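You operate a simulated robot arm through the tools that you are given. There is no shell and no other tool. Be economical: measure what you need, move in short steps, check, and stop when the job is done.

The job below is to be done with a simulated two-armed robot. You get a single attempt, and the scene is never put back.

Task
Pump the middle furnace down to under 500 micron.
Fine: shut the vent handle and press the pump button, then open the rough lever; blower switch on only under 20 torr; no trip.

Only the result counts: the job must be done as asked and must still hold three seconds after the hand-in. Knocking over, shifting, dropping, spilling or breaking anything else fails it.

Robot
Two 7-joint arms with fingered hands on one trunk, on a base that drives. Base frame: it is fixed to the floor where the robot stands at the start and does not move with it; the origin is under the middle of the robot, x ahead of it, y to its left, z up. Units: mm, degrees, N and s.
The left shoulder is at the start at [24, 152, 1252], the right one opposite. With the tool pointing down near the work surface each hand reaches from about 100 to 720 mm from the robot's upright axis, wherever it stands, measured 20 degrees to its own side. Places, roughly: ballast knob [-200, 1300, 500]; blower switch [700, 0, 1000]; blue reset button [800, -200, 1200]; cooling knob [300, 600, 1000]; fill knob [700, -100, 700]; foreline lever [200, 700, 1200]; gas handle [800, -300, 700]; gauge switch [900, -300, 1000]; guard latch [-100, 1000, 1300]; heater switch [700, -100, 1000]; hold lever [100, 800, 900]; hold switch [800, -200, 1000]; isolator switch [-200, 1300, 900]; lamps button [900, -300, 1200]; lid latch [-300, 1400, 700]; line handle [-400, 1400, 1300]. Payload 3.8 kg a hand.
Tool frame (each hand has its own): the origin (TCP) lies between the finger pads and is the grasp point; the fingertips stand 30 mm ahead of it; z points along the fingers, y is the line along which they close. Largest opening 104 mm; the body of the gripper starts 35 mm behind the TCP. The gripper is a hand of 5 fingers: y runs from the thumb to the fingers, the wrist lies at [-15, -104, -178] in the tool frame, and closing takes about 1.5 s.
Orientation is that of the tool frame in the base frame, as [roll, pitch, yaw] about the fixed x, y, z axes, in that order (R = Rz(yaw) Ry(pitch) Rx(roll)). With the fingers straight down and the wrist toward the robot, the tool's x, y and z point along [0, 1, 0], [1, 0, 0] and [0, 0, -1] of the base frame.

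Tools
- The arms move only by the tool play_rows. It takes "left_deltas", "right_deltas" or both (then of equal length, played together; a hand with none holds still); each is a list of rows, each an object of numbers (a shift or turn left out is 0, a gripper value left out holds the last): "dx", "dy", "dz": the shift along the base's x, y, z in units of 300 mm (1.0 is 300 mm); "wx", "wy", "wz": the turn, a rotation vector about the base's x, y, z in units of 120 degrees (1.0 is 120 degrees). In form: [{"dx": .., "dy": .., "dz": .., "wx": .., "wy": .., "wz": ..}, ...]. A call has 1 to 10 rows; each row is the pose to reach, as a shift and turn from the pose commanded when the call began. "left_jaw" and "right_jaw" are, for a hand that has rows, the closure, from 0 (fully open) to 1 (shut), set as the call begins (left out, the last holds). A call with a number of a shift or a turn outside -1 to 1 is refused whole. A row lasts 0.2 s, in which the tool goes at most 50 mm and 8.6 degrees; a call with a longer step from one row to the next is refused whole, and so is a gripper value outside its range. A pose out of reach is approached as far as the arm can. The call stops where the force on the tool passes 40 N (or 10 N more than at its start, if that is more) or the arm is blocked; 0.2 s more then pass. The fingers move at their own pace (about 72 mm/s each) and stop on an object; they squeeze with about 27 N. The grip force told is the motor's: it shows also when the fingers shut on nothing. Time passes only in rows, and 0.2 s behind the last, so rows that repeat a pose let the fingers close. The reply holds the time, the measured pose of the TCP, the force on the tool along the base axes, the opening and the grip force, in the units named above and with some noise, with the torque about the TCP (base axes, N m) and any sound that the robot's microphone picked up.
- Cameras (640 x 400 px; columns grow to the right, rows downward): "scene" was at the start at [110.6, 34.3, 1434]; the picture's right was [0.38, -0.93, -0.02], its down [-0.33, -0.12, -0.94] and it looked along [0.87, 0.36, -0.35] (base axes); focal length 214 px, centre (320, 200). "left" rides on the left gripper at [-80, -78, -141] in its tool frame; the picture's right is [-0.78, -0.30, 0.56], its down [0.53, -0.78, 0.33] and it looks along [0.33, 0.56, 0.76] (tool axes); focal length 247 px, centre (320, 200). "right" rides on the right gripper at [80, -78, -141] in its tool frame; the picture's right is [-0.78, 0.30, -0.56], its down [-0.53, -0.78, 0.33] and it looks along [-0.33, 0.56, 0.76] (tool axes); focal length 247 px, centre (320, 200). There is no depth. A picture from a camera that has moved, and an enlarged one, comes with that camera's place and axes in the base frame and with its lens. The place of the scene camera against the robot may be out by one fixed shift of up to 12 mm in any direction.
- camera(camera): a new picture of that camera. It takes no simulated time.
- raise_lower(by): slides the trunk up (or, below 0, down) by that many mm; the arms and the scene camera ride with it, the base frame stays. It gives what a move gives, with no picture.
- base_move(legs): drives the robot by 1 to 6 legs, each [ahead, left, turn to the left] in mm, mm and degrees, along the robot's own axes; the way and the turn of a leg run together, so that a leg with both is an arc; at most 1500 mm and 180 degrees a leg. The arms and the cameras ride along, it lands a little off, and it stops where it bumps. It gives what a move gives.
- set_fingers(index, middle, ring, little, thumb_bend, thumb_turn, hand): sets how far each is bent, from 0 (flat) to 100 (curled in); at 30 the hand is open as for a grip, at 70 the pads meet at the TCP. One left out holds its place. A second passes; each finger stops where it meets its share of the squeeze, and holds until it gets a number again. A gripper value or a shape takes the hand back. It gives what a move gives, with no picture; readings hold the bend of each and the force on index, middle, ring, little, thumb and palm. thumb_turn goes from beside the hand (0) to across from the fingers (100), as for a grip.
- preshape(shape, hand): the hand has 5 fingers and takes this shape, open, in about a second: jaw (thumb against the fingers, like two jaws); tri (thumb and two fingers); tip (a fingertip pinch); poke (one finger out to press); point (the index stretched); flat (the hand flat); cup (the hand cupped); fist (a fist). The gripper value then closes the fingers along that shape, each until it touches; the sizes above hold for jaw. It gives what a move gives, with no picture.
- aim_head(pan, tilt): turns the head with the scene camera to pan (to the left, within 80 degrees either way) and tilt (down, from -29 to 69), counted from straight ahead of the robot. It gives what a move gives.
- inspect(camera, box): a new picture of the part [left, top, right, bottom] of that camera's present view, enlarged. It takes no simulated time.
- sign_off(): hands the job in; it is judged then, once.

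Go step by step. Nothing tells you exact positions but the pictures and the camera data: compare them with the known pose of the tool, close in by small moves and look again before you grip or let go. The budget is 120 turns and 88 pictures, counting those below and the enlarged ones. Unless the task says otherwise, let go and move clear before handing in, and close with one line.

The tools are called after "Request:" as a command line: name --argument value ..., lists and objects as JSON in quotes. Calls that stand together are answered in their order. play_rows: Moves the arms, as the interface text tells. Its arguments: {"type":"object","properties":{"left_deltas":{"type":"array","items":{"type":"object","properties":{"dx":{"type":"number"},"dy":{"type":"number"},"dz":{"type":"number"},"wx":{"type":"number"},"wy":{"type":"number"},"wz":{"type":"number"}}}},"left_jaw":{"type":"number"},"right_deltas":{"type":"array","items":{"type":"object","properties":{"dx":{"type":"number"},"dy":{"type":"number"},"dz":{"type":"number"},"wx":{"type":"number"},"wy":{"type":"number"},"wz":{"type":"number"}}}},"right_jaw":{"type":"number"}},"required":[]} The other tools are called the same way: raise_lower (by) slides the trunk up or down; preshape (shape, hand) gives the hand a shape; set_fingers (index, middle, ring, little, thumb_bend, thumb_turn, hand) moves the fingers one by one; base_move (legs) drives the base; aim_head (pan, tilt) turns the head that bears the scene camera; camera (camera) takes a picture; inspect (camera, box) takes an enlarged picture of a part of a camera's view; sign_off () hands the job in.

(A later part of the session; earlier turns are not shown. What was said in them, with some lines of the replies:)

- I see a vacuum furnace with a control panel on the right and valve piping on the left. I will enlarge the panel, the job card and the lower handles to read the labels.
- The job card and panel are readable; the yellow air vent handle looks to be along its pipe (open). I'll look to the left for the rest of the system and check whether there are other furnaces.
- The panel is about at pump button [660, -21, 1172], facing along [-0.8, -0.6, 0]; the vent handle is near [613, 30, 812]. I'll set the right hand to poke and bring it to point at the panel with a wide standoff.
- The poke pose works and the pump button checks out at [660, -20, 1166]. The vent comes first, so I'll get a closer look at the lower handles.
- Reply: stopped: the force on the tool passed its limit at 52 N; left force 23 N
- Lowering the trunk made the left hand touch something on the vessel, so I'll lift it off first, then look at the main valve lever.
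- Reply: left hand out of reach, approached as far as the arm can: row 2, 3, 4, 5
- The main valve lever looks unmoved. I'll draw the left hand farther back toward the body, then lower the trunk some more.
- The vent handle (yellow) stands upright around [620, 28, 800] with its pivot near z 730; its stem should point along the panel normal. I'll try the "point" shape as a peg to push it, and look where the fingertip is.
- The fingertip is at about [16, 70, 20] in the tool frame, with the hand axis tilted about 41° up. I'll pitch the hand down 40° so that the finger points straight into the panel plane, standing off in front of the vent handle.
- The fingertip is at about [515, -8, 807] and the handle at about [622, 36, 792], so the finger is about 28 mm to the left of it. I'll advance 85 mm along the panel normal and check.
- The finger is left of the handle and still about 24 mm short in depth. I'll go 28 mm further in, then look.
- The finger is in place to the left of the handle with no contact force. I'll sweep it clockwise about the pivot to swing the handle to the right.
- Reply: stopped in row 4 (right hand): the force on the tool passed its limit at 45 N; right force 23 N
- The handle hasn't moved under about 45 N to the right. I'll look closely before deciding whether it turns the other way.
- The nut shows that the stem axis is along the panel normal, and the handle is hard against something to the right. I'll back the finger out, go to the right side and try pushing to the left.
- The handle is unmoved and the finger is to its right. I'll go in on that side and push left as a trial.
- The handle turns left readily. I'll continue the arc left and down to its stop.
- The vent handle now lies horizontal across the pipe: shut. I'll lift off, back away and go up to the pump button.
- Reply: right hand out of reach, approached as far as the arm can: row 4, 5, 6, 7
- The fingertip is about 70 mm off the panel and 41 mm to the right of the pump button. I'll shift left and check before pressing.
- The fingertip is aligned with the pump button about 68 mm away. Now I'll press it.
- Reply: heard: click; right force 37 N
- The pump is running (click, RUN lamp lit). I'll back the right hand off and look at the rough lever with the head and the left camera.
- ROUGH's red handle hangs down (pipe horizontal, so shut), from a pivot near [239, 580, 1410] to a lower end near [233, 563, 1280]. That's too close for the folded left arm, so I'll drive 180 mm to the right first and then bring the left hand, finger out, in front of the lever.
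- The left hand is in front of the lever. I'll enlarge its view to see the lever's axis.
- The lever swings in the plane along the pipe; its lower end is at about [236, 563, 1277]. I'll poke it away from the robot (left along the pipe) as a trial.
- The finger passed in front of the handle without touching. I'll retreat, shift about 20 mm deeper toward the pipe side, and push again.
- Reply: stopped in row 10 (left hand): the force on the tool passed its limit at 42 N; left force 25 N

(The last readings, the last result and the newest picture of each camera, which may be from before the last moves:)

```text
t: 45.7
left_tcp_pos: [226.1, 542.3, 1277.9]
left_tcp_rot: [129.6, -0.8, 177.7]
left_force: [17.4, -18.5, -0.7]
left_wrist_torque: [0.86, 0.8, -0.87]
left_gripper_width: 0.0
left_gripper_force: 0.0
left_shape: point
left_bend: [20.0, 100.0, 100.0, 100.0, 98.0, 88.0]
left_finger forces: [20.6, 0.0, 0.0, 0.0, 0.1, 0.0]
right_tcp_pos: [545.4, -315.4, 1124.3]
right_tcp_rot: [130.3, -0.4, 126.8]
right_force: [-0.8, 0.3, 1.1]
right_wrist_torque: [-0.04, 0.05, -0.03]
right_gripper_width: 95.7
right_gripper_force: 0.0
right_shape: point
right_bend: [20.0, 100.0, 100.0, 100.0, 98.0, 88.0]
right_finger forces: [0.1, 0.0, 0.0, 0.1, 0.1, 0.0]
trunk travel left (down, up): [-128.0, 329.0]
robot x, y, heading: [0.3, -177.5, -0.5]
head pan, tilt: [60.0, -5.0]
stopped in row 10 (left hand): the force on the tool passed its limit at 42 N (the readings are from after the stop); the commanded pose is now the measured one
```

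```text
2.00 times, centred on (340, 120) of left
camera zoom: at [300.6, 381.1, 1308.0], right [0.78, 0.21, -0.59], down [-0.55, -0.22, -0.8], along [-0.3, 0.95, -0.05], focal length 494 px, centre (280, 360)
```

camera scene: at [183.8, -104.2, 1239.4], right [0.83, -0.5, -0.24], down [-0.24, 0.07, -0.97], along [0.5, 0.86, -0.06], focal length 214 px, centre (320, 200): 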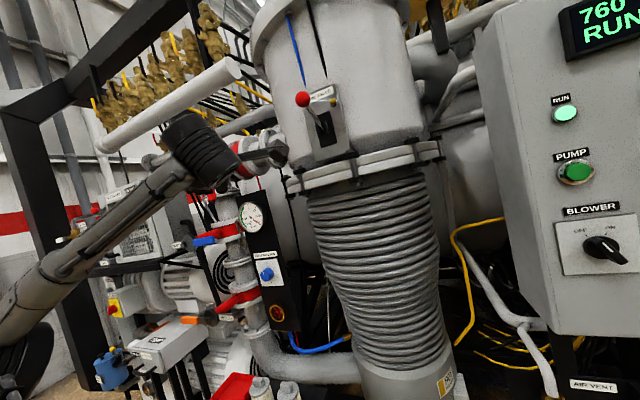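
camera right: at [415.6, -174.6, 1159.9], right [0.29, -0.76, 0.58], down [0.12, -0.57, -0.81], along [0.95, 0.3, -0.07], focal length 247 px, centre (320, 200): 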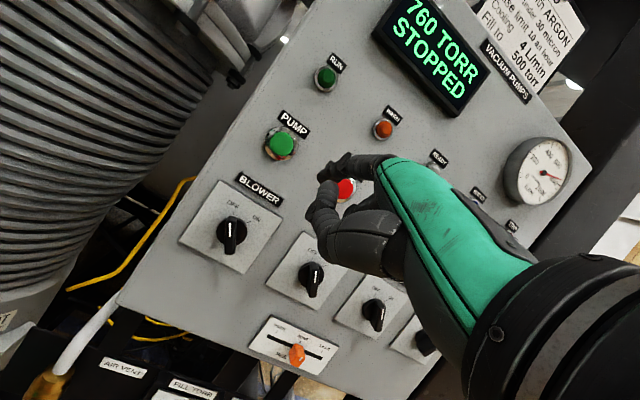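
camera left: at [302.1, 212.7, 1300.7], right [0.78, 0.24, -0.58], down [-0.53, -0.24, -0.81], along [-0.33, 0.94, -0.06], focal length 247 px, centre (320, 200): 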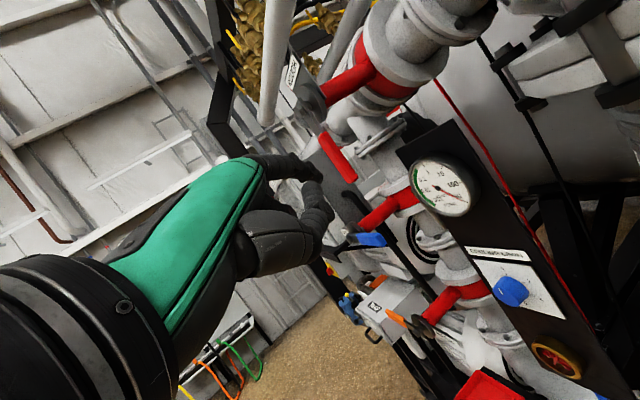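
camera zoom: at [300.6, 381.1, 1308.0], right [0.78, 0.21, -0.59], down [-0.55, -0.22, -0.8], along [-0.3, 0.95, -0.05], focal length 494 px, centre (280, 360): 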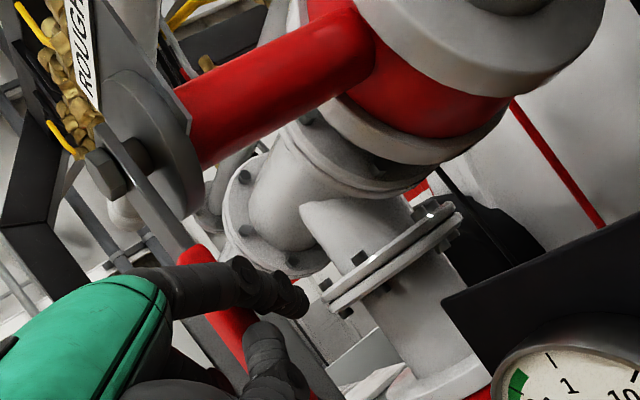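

The lever refuses to go left (42 N), so it must open toward the right, toward the vessel. I'll back off and turn the hand so that the finger points along the lever's axis, ready to hook it from the far side.

Request:
play_rows --left_deltas '[{"dx": 0.02, "dy": -0.12}, {"dx": 0.02, "dy": -0.27}, {"dx": 0.0, "dy": -0.4}]'

Request:
play_rows --left_deltas '[{"dx": -0.069, "dy": 0.053, "dz": -0.007, "wz": -0.0638}, {"dx": -0.138, "dy": 0.106, "dz": -0.015, "wz": -0.1276}, {"dx": -0.207, "dy": 0.159, "dz": -0.022, "wz": -0.1914}, {"dx": -0.276, "dy": 0.211, "dz": -0.03, "wz": -0.2552}, {"dx": -0.345, "dy": 0.264, "dz": -0.037, "wz": -0.319}, {"dx": -0.414, "dy": 0.317, "dz": -0.045, "wz": -0.3829}, {"dx": -0.483, "dy": 0.37, "dz": -0.053, "wz": -0.4467}]'

Request:
camera --camera "left"

Request:
inspect --camera "scene" --box '[100, 80, 340, 260]'

```text
t: 46.5
left_tcp_pos: [213.5, 424.8, 1278.1]
left_tcp_rot: [129.7, -0.2, 178.9]
left_force: [0.5, -0.1, 0.5]
left_wrist_torque: [-0.01, 0.02, 0.03]
left_gripper_width: 0.0
left_gripper_force: 0.1
left_shape: point
left_bend: [20.0, 100.0, 100.0, 100.0, 98.0, 88.0]
left_finger forces: [0.1, 0.1, 0.1, 0.0, 0.0, 0.1]
right_tcp_pos: [543.9, -312.1, 1124.6]
right_tcp_rot: [130.3, -0.4, 127.0]
right_force: [0.1, -0.5, -0.4]
right_wrist_torque: [0.01, -0.03, 0.0]
right_gripper_width: 95.8
right_gripper_force: 0.0
right_shape: point
right_bend: [20.0, 100.0, 100.0, 100.0, 98.0, 88.0]
right_finger forces: [0.0, 0.0, 0.0, 0.0, 0.1, 0.0]
trunk travel left (down, up): [-128.0, 329.0]
robot x, y, heading: [1.9, -184.4, -0.2]
head pan, tilt: [60.0, -5.0]
```

```text
t: 48.1
left_tcp_pos: [70.6, 537.4, 1265.8]
left_tcp_rot: [129.6, -0.2, 124.9]
left_force: [-0.9, -0.4, 0.0]
left_wrist_torque: [0.0, -0.03, -0.03]
left_gripper_width: 0.0
left_gripper_force: 0.1
left_shape: point
left_bend: [20.0, 100.0, 100.0, 100.0, 98.0, 88.0]
left_finger forces: [0.1, 0.0, 0.0, 0.1, 0.0, 0.1]
right_tcp_pos: [543.6, -313.0, 1126.8]
right_tcp_rot: [130.3, -0.2, 127.0]
right_force: [-0.4, 0.8, 0.3]
right_wrist_torque: [-0.01, -0.03, 0.0]
right_gripper_width: 96.0
right_gripper_force: 0.0
right_shape: point
right_bend: [20.0, 100.0, 100.0, 100.0, 98.0, 88.0]
right_finger forces: [0.0, 0.0, 0.0, 0.0, 0.1, 0.1]
trunk travel left (down, up): [-128.0, 329.0]
robot x, y, heading: [0.2, -185.2, -0.1]
head pan, tilt: [60.0, -5.0]
```

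```text
35 pictures are left
camera left: at [-12.9, 382.9, 1296.6], right [0.64, -0.5, -0.59], down [-0.5, 0.3, -0.81], along [0.58, 0.81, -0.06], focal length 247 px, centre (320, 200)
```

left: 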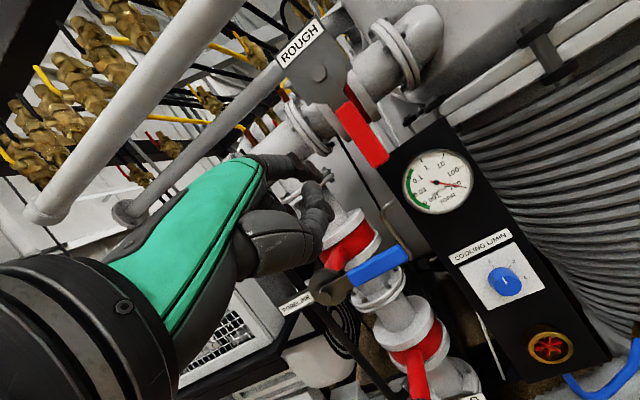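

```text
2.22 times, centred on (220, 170) of scene
camera zoom: at [184.1, -105.0, 1239.5], right [0.83, -0.5, -0.24], down [-0.23, 0.07, -0.97], along [0.5, 0.86, -0.06], focal length 477 px, centre (542, 267)
```

zoom: 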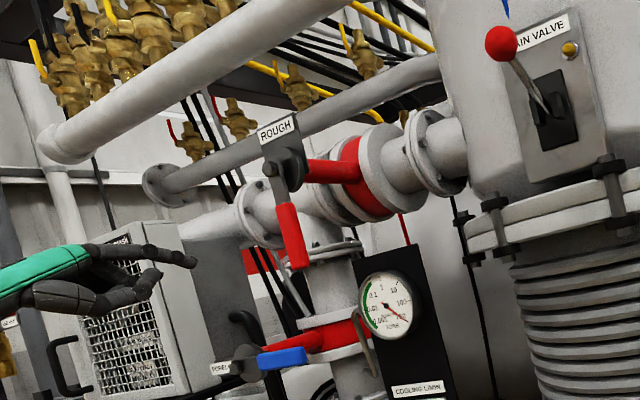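

The finger is now parallel to the lever's axis and about 49 mm past its far side, 95 mm out. I'll advance along the axis and check.

Request:
play_rows --left_deltas '[{"dx": 0.094, "dy": 0.066}, {"dx": 0.188, "dy": 0.131}, {"dx": 0.282, "dy": 0.197}]'

Request:
inspect --camera "left" --box '[240, 40, 480, 220]'

Request:
inspect --camera "scene" --box '[160, 110, 300, 220]'

```text
t: 48.9
left_tcp_pos: [153.7, 596.1, 1265.2]
left_tcp_rot: [129.7, -0.2, 125.1]
left_force: [0.0, -0.7, 1.2]
left_wrist_torque: [-0.02, -0.02, -0.02]
left_gripper_width: 0.1
left_gripper_force: 0.1
left_shape: point
left_bend: [20.0, 100.0, 100.0, 100.0, 98.0, 88.0]
left_finger forces: [0.1, 0.0, 0.0, 0.0, 0.0, 0.0]
right_tcp_pos: [543.2, -311.9, 1126.1]
right_tcp_rot: [130.2, -0.3, 126.9]
right_force: [0.0, 0.1, -0.9]
right_wrist_torque: [-0.01, 0.0, 0.0]
right_gripper_width: 96.2
right_gripper_force: 0.1
right_shape: point
right_bend: [20.0, 100.0, 100.0, 100.0, 98.0, 88.0]
right_finger forces: [0.0, 0.0, 0.0, 0.1, 0.0, 0.0]
trunk travel left (down, up): [-128.0, 329.0]
robot x, y, heading: [-2.0, -179.0, 0.1]
head pan, tilt: [60.0, -5.0]
```

```text
2.22 times, centred on (360, 130) of left
camera zoom: at [71.2, 440.4, 1295.7], right [0.64, -0.49, -0.59], down [-0.51, 0.3, -0.81], along [0.58, 0.82, -0.06], focal length 549 px, centre (231, 356)
```

zoom: 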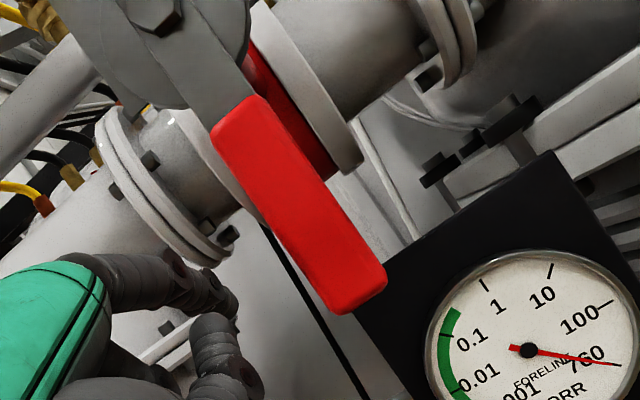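

```text
3.64 times, centred on (230, 165) of scene
camera zoom: at [185.3, -105.4, 1239.2], right [0.83, -0.5, -0.24], down [-0.24, 0.08, -0.97], along [0.5, 0.86, -0.06], focal length 780 px, centre (647, 327)
```

zoom: 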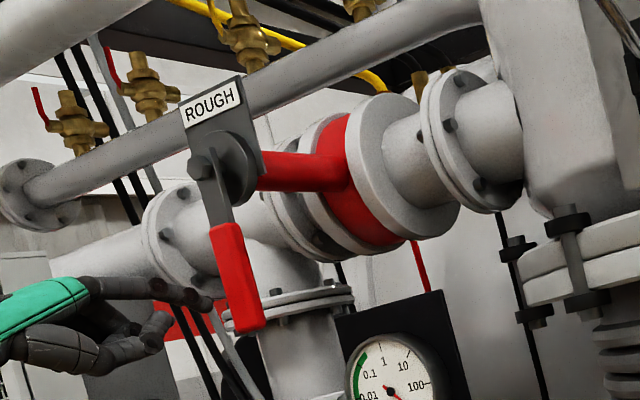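

The fingertip is at the handle's plane on its far side. I'll pull it toward the vessel and up along the arc.

Request:
play_rows --left_deltas '[{"dx": 0.071, "dy": -0.064}, {"dx": 0.124, "dy": -0.137, "dz": -0.007}, {"dx": 0.175, "dy": -0.208, "dz": 0.01}, {"dx": 0.221, "dy": -0.273, "dz": 0.047}, {"dx": 0.26, "dy": -0.327, "dz": 0.107}, {"dx": 0.29, "dy": -0.367, "dz": 0.18}, {"dx": 0.307, "dy": -0.391, "dz": 0.263}, {"dx": 0.309, "dy": -0.394, "dz": 0.307}]'

Request:
camera --camera "scene"

Request:
inspect --camera "left" --box '[200, 20, 480, 240]'

```text
t: 50.7
left_tcp_pos: [245.6, 479.4, 1355.0]
left_tcp_rot: [129.9, -0.2, 125.3]
left_force: [-7.8, -5.5, -16.3]
left_wrist_torque: [-0.01, 0.34, -0.11]
left_gripper_width: 96.1
left_gripper_force: 0.0
left_shape: point
left_bend: [72.0, 100.0, 100.0, 100.0, 98.0, 88.0]
left_finger forces: [19.6, 0.0, 0.0, 0.0, 0.0, 0.0]
right_tcp_pos: [542.4, -311.9, 1126.7]
right_tcp_rot: [130.3, -0.3, 126.9]
right_force: [-0.1, -0.2, -0.5]
right_wrist_torque: [0.01, 0.0, -0.02]
right_gripper_width: 96.2
right_gripper_force: 0.1
right_shape: point
right_bend: [20.0, 100.0, 100.0, 100.0, 98.0, 88.0]
right_finger forces: [0.1, 0.0, 0.0, 0.1, 0.0, 0.1]
trunk travel left (down, up): [-128.0, 329.0]
robot x, y, heading: [0.5, -182.0, 0.1]
head pan, tilt: [60.0, -5.0]
```

```text
31 pictures are left
camera scene: at [184.1, -104.5, 1239.2], right [0.83, -0.5, -0.24], down [-0.24, 0.07, -0.97], along [0.5, 0.86, -0.06], focal length 214 px, centre (320, 200)
```

scene: 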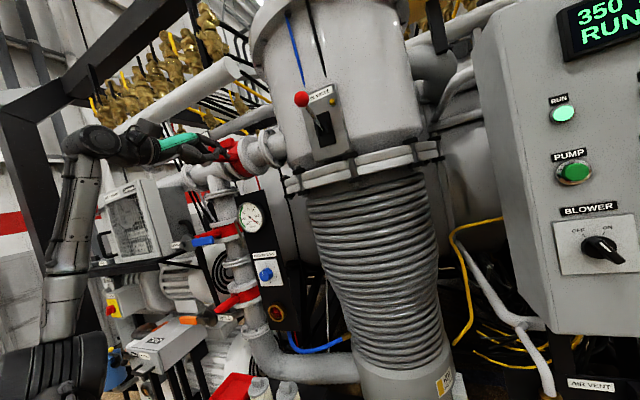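

```text
1.82 times, centred on (340, 130) of left
camera zoom: at [163.8, 323.9, 1385.6], right [0.64, -0.5, -0.59], down [-0.51, 0.3, -0.81], along [0.58, 0.82, -0.06], focal length 449 px, centre (284, 327)
```

zoom: 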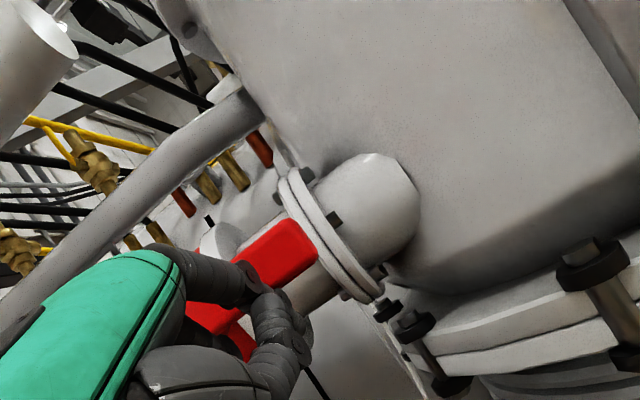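

The ROUGH lever is up along the pipe and the display is falling (350 torr, running). I'll free the left finger and look at the blower switch with the right hand.

Request:
play_rows --left_deltas '[{"dz": -0.13}, {"dz": -0.16, "dx": -0.12, "dy": -0.09}, {"dz": -0.16, "dx": -0.25, "dy": -0.18}, {"dz": -0.16, "dx": -0.35, "dy": -0.28}]' --right_deltas '[{"dx": -0.05, "dy": 0.1, "dz": -0.1}, {"dx": -0.06, "dy": 0.22, "dz": -0.2}, {"dx": -0.07, "dy": 0.35, "dz": -0.3}, {"dx": -0.08, "dy": 0.45, "dz": -0.35}]'

Request:
aim_head --pan 20 --tilt 5

Request:
camera --camera "scene"

Request:
camera --camera "right"

```text
t: 51.7
left_tcp_pos: [141.8, 394.7, 1305.1]
left_tcp_rot: [129.7, -0.2, 125.2]
left_force: [0.0, -0.5, 0.8]
left_wrist_torque: [0.0, 0.0, 0.03]
left_gripper_width: 96.3
left_gripper_force: 0.1
left_shape: point
left_bend: [20.0, 100.0, 100.0, 100.0, 98.0, 88.0]
left_finger forces: [0.0, 0.0, 0.1, 0.0, 0.1, 0.1]
right_tcp_pos: [521.1, -175.6, 1020.2]
right_tcp_rot: [130.1, -0.3, 127.0]
right_force: [-0.5, -1.2, 0.7]
right_wrist_torque: [-0.04, 0.0, 0.04]
right_gripper_width: 95.8
right_gripper_force: 0.1
right_shape: point
right_bend: [20.0, 100.0, 100.0, 100.0, 98.0, 88.0]
right_finger forces: [0.0, 0.0, 0.0, 0.0, 0.0, 0.0]
trunk travel left (down, up): [-128.0, 329.0]
robot x, y, heading: [-1.0, -183.4, 0.1]
head pan, tilt: [60.0, -5.0]
```

```text
t: 52.8
left_tcp_pos: [142.0, 395.5, 1305.3]
left_tcp_rot: [129.7, -0.2, 125.2]
left_force: [0.0, 0.1, 0.2]
left_wrist_torque: [0.02, 0.0, -0.03]
left_gripper_width: 96.0
left_gripper_force: 0.1
left_shape: point
left_bend: [20.0, 100.0, 100.0, 100.0, 98.0, 88.0]
left_finger forces: [0.0, 0.1, 0.0, 0.0, 0.1, 0.0]
right_tcp_pos: [520.3, -176.3, 1018.7]
right_tcp_rot: [130.2, -0.4, 127.1]
right_force: [0.4, 0.3, -1.2]
right_wrist_torque: [0.01, -0.02, 0.0]
right_gripper_width: 95.7
right_gripper_force: 0.0
right_shape: point
right_bend: [20.0, 100.0, 100.0, 100.0, 98.0, 88.0]
right_finger forces: [0.1, 0.1, 0.0, 0.1, 0.0, 0.1]
trunk travel left (down, up): [-128.0, 329.0]
robot x, y, heading: [4.4, -180.5, -0.0]
head pan, tilt: [20.0, 5.0]
```

```text
29 pictures are left
camera scene: at [220.8, -150.1, 1212.6], right [0.33, -0.94, -0.1], down [-0.36, -0.03, -0.93], along [0.88, 0.34, -0.34], focal length 214 px, centre (320, 200)
```

scene: 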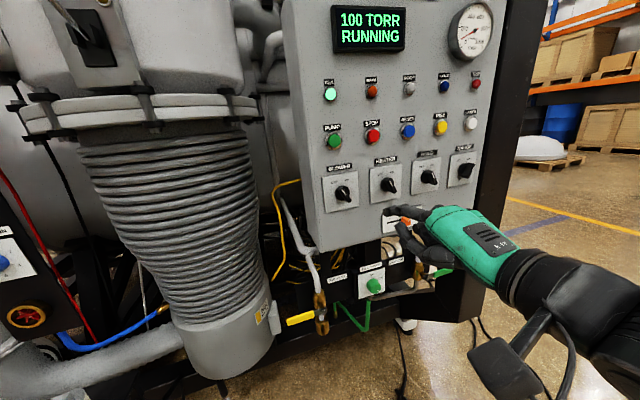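

```text
28 pictures are left
camera right: at [346.3, -207.6, 1052.2], right [0.28, -0.76, 0.58], down [0.12, -0.57, -0.81], along [0.95, 0.3, -0.07], focal length 247 px, centre (320, 200)
```

right: 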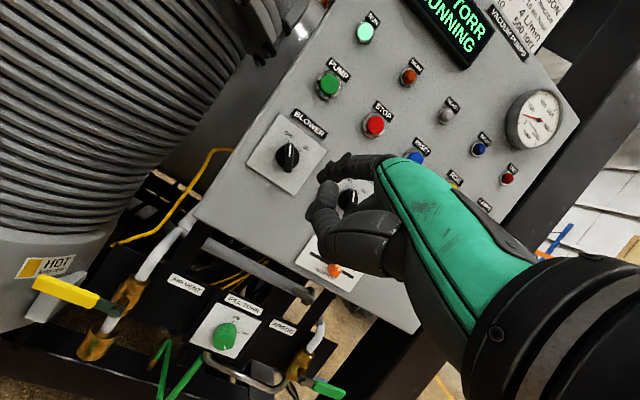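

The pressure is down to 100 torr. I'll take close-ups of the blower switch to plan how to turn it.

Request:
inspect --camera "scene" --box '[300, 150, 420, 230]'

Request:
inspect --camera "right" --box '[230, 90, 390, 210]'

```text
5.00 times, centred on (360, 190) of scene
camera zoom: at [220.8, -150.1, 1212.6], right [0.33, -0.94, -0.1], down [-0.36, -0.03, -0.93], along [0.88, 0.34, -0.34], focal length 1072 px, centre (120, 250)
```

zoom: 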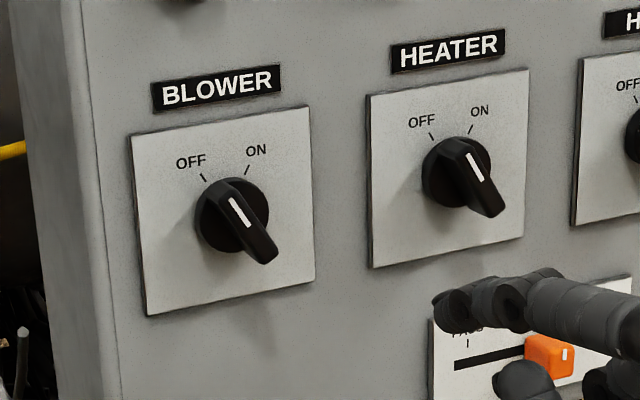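

```text
3.33 times, centred on (310, 150) of right
camera zoom: at [346.3, -207.6, 1052.2], right [0.28, -0.76, 0.58], down [0.12, -0.57, -0.81], along [0.95, 0.3, -0.07], focal length 823 px, centre (353, 367)
```

zoom: 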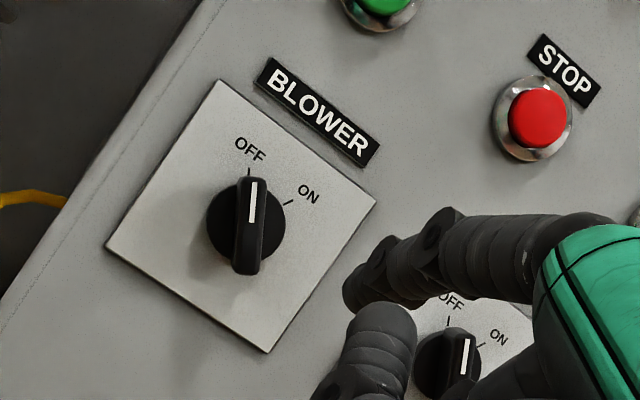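

The switch pointer is at OFF and ON is 60° clockwise; the knob centre is about [655, -36, 1050]. I'll place the finger to the right of the knob's tail, still short of it, and watch the pressure.

Request:
play_rows --right_deltas '[{"dx": 0.1, "dy": 0.03, "dz": -0.01}, {"dx": 0.19, "dy": 0.07, "dz": -0.02}, {"dx": 0.28, "dy": 0.107, "dz": -0.033}]'

Request:
inspect --camera "scene" --box '[290, 0, 450, 230]'

Request:
inspect --camera "right" --box '[200, 60, 400, 260]'

```text
t: 53.6
left_tcp_pos: [143.1, 396.5, 1305.0]
left_tcp_rot: [129.7, -0.2, 125.2]
left_force: [0.7, -0.7, 0.2]
left_wrist_torque: [0.0, 0.0, -0.01]
left_gripper_width: 95.7
left_gripper_force: 0.2
left_shape: point
left_bend: [20.0, 100.0, 100.0, 100.0, 98.0, 88.0]
left_finger forces: [0.0, 0.0, 0.0, 0.0, 0.0, 0.1]
right_tcp_pos: [606.1, -144.9, 1010.0]
right_tcp_rot: [130.2, -0.3, 126.9]
right_force: [-0.3, 1.1, 0.1]
right_wrist_torque: [-0.03, -0.03, -0.03]
right_gripper_width: 96.1
right_gripper_force: 0.0
right_shape: point
right_bend: [20.0, 100.0, 100.0, 100.0, 98.0, 88.0]
right_finger forces: [0.0, 0.1, 0.0, 0.0, 0.0, 0.0]
trunk travel left (down, up): [-128.0, 329.0]
robot x, y, heading: [-3.3, -179.5, -0.1]
head pan, tilt: [20.0, 5.0]
```

```text
1.74 times, centred on (370, 115) of scene
camera zoom: at [221.4, -149.8, 1212.4], right [0.33, -0.94, -0.09], down [-0.36, -0.03, -0.93], along [0.88, 0.34, -0.34], focal length 373 px, centre (233, 348)
```

zoom: 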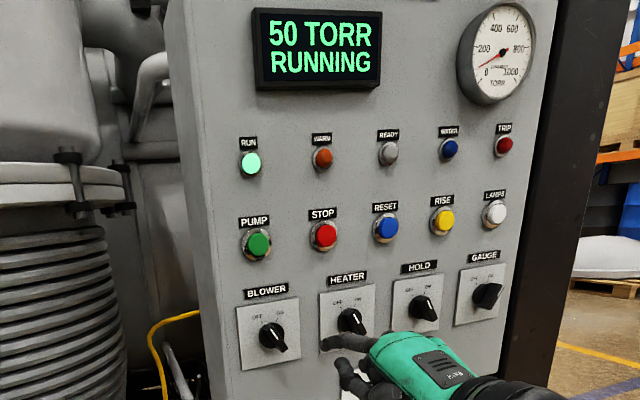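

```text
2.00 times, centred on (300, 160) of right
camera zoom: at [431.0, -176.1, 1043.4], right [0.28, -0.76, 0.58], down [0.12, -0.57, -0.81], along [0.95, 0.3, -0.07], focal length 494 px, centre (360, 280)
```

zoom: 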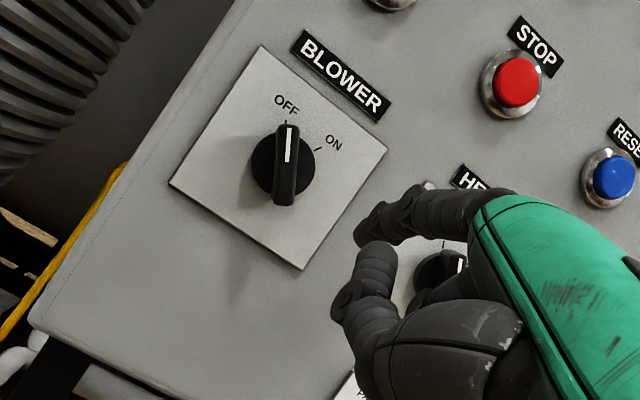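

It's at 50 torr; the finger is in position short of the switch. I'll wait until it's clearly under 20 torr.

Request:
play_rows --right_deltas '[{}, {}, {}, {}, {}, {}, {}, {}, {}, {}]'

Request:
play_rows --right_deltas '[{}, {}, {}, {}, {}, {}, {}, {}, {}, {}]'

Request:
inspect --camera "scene" --box '[290, 0, 450, 230]'

```text
t: 55.8
left_tcp_pos: [142.7, 395.6, 1304.6]
left_tcp_rot: [129.7, -0.2, 125.1]
left_force: [-0.1, -0.4, 0.0]
left_wrist_torque: [0.0, -0.01, 0.03]
left_gripper_width: 95.9
left_gripper_force: 0.0
left_shape: point
left_bend: [20.0, 100.0, 100.0, 100.0, 98.0, 88.0]
left_finger forces: [0.0, 0.0, 0.0, 0.1, 0.0, 0.1]
right_tcp_pos: [604.3, -145.5, 1010.9]
right_tcp_rot: [130.2, -0.3, 126.9]
right_force: [-0.3, 0.2, 1.1]
right_wrist_torque: [0.04, -0.04, 0.0]
right_gripper_width: 96.0
right_gripper_force: 0.0
right_shape: point
right_bend: [20.0, 100.0, 100.0, 100.0, 98.0, 88.0]
right_finger forces: [0.0, 0.0, 0.1, 0.1, 0.0, 0.1]
trunk travel left (down, up): [-128.0, 329.0]
robot x, y, heading: [-2.7, -180.7, -0.1]
head pan, tilt: [20.0, 5.0]
```

```text
t: 58.0
left_tcp_pos: [142.1, 394.4, 1305.6]
left_tcp_rot: [129.8, -0.2, 125.1]
left_force: [-0.7, -0.1, 0.4]
left_wrist_torque: [0.01, 0.01, -0.02]
left_gripper_width: 95.9
left_gripper_force: 0.0
left_shape: point
left_bend: [20.0, 100.0, 100.0, 100.0, 98.0, 88.0]
left_finger forces: [0.0, 0.1, 0.0, 0.0, 0.0, 0.1]
right_tcp_pos: [605.6, -145.8, 1011.2]
right_tcp_rot: [130.0, -0.3, 126.9]
right_force: [0.6, 0.0, -0.3]
right_wrist_torque: [-0.03, -0.04, 0.0]
right_gripper_width: 96.0
right_gripper_force: 0.1
right_shape: point
right_bend: [20.0, 100.0, 100.0, 100.0, 98.0, 88.0]
right_finger forces: [0.0, 0.1, 0.0, 0.1, 0.0, 0.0]
trunk travel left (down, up): [-128.0, 329.0]
robot x, y, heading: [-3.0, -179.0, -0.2]
head pan, tilt: [20.0, 5.0]
```

```text
1.74 times, centred on (370, 115) of scene
camera zoom: at [220.9, -150.1, 1212.6], right [0.33, -0.94, -0.1], down [-0.36, -0.03, -0.93], along [0.88, 0.34, -0.34], focal length 373 px, centre (233, 348)
```

zoom: 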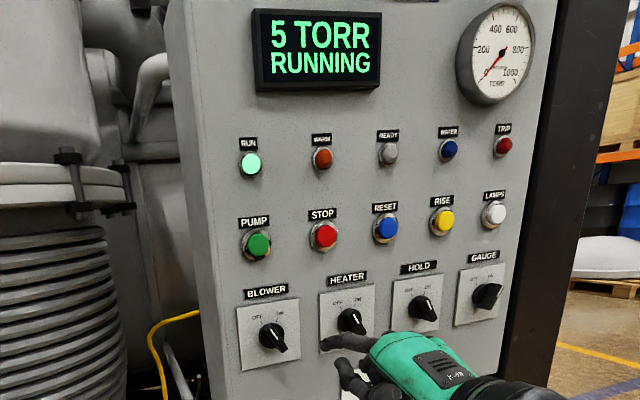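

It's at 5 torr, safe for the blower. I'll go in beside the knob's tail and push it to the left (clockwise).

Request:
play_rows --right_deltas '[{"dx": 0.077, "dy": 0.057}, {"dx": 0.153, "dy": 0.113}, {"dx": 0.13, "dy": 0.146}, {"dx": 0.112, "dy": 0.17, "dz": -0.003}, {"dx": 0.098, "dy": 0.188, "dz": -0.033}, {"dx": 0.076, "dy": 0.218, "dz": -0.05}, {"dx": 0.062, "dy": 0.237, "dz": -0.057}, {"dx": 0.051, "dy": 0.253, "dz": -0.06}]'

Request:
inspect --camera "scene" --box '[290, 0, 450, 230]'

Request:
inspect --camera "right" --box '[200, 60, 400, 260]'

```text
t: 59.8
left_tcp_pos: [145.0, 392.7, 1306.1]
left_tcp_rot: [129.8, -0.4, 125.2]
left_force: [0.1, 0.4, 0.2]
left_wrist_torque: [0.03, 0.0, -0.01]
left_gripper_width: 96.2
left_gripper_force: 0.2
left_shape: point
left_bend: [20.0, 100.0, 100.0, 100.0, 98.0, 88.0]
left_finger forces: [0.0, 0.1, 0.0, 0.0, 0.1, 0.0]
right_tcp_pos: [622.2, -74.7, 990.8]
right_tcp_rot: [130.3, -0.4, 126.7]
right_force: [7.6, -16.4, -3.6]
right_wrist_torque: [0.63, 0.45, -0.66]
right_gripper_width: 96.0
right_gripper_force: 0.1
right_shape: point
right_bend: [22.0, 100.0, 100.0, 100.0, 98.0, 88.0]
right_finger forces: [17.6, 0.0, 0.0, 0.1, 0.1, 0.0]
trunk travel left (down, up): [-128.0, 329.0]
robot x, y, heading: [-0.3, -183.4, -0.3]
head pan, tilt: [20.0, 5.0]
```

```text
1.74 times, centred on (370, 115) of scene
camera zoom: at [223.0, -153.3, 1212.1], right [0.33, -0.94, -0.1], down [-0.36, -0.03, -0.93], along [0.88, 0.34, -0.34], focal length 373 px, centre (233, 348)
```

zoom: 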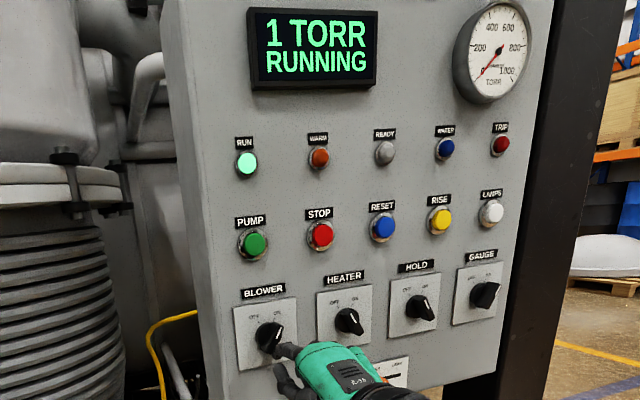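

```text
2.00 times, centred on (300, 160) of right
camera zoom: at [447.7, -105.0, 1025.1], right [0.28, -0.77, 0.58], down [0.12, -0.57, -0.81], along [0.95, 0.29, -0.07], focal length 494 px, centre (360, 280)
```

zoom: 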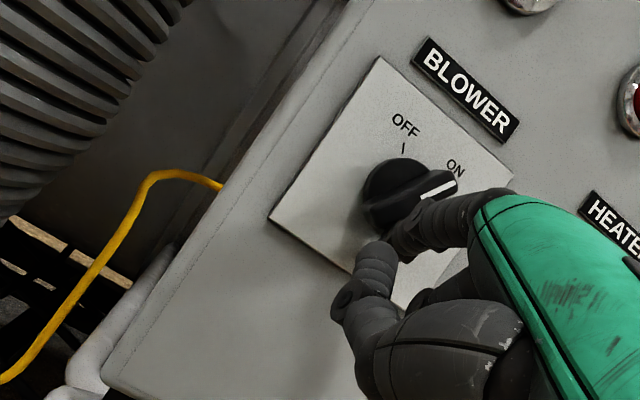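

The blower pointer is on ON and the display shows 1 torr, running. I'll back the hand straight out, clear of the panel, and check the pressure.

Request:
play_rows --right_deltas '[{"dx": 0.015, "dy": -0.025}, {"dx": -0.1, "dy": -0.12}, {"dx": -0.21, "dy": -0.21}, {"dx": -0.32, "dy": -0.3}]'

Request:
play_rows --right_deltas '[{}, {}, {}, {}, {}, {}, {}, {}, {}, {}]'

Request:
play_rows --right_deltas '[{}, {}, {}, {}, {}, {}, {}, {}, {}, {}]'

Request:
inspect --camera "scene" --box '[290, 0, 450, 230]'

```text
t: 60.8
left_tcp_pos: [139.8, 394.7, 1306.8]
left_tcp_rot: [129.6, -0.3, 125.3]
left_force: [-0.6, 0.1, -0.1]
left_wrist_torque: [-0.03, -0.01, 0.0]
left_gripper_width: 96.0
left_gripper_force: 0.0
left_shape: point
left_bend: [20.0, 100.0, 100.0, 100.0, 98.0, 88.0]
left_finger forces: [0.1, 0.0, 0.0, 0.0, 0.1, 0.0]
right_tcp_pos: [522.6, -158.9, 994.8]
right_tcp_rot: [130.1, -0.4, 127.1]
right_force: [-0.5, 0.2, -0.2]
right_wrist_torque: [-0.05, 0.0, 0.04]
right_gripper_width: 96.0
right_gripper_force: 0.0
right_shape: point
right_bend: [20.0, 100.0, 100.0, 100.0, 98.0, 88.0]
right_finger forces: [0.0, 0.0, 0.0, 0.0, 0.1, 0.0]
trunk travel left (down, up): [-128.0, 329.0]
robot x, y, heading: [1.0, -181.3, 0.1]
head pan, tilt: [20.0, 5.0]
```

```text
t: 63.0
left_tcp_pos: [142.1, 396.1, 1306.0]
left_tcp_rot: [129.7, -0.2, 125.2]
left_force: [0.0, 0.5, 0.2]
left_wrist_torque: [0.0, 0.0, 0.01]
left_gripper_width: 96.0
left_gripper_force: 0.1
left_shape: point
left_bend: [20.0, 100.0, 100.0, 100.0, 98.0, 88.0]
left_finger forces: [0.0, 0.1, 0.0, 0.0, 0.1, 0.0]
right_tcp_pos: [522.8, -159.9, 993.2]
right_tcp_rot: [130.1, -0.3, 127.1]
right_force: [-0.1, 0.9, -0.1]
right_wrist_torque: [0.0, 0.02, 0.0]
right_gripper_width: 95.8
right_gripper_force: 0.0
right_shape: point
right_bend: [20.0, 100.0, 100.0, 100.0, 98.0, 88.0]
right_finger forces: [0.0, 0.1, 0.1, 0.1, 0.1, 0.0]
trunk travel left (down, up): [-128.0, 329.0]
robot x, y, heading: [0.4, -186.4, 0.0]
head pan, tilt: [20.0, 5.0]
```

```text
t: 65.2
left_tcp_pos: [142.0, 395.5, 1307.0]
left_tcp_rot: [129.8, -0.2, 125.2]
left_force: [-0.1, -0.6, -1.1]
left_wrist_torque: [0.0, -0.05, 0.02]
left_gripper_width: 96.1
left_gripper_force: 0.0
left_shape: point
left_bend: [20.0, 100.0, 100.0, 100.0, 98.0, 88.0]
left_finger forces: [0.0, 0.0, 0.1, 0.0, 0.0, 0.1]
right_tcp_pos: [523.1, -159.0, 994.6]
right_tcp_rot: [130.1, -0.3, 127.0]
right_force: [-0.3, 0.7, 0.0]
right_wrist_torque: [0.02, 0.02, 0.0]
right_gripper_width: 96.0
right_gripper_force: 0.2
right_shape: point
right_bend: [20.0, 100.0, 100.0, 100.0, 98.0, 88.0]
right_finger forces: [0.0, 0.1, 0.0, 0.1, 0.0, 0.0]
trunk travel left (down, up): [-128.0, 329.0]
robot x, y, heading: [1.7, -176.1, -0.1]
head pan, tilt: [20.0, 5.0]
```

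```text
1.74 times, centred on (370, 115) of scene
camera zoom: at [220.9, -150.1, 1212.6], right [0.33, -0.94, -0.1], down [-0.36, -0.03, -0.93], along [0.88, 0.34, -0.34], focal length 373 px, centre (233, 348)
```

zoom: 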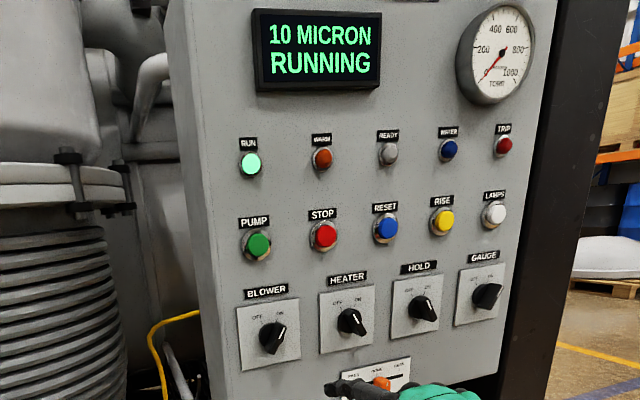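

The display shows 10 micron and RUNNING, the blower is on, the TRIP lamp is dark, and both hands are clear. I'm handing in.

Request:
sign_off

```text
The job is handed in.
```

The furnace is pumped down: the display last read 10 micron, against the 500 micron asked for. The vent is shut, the pump is running and the rough lever is open. The blower went on at 5 torr, with no trip.
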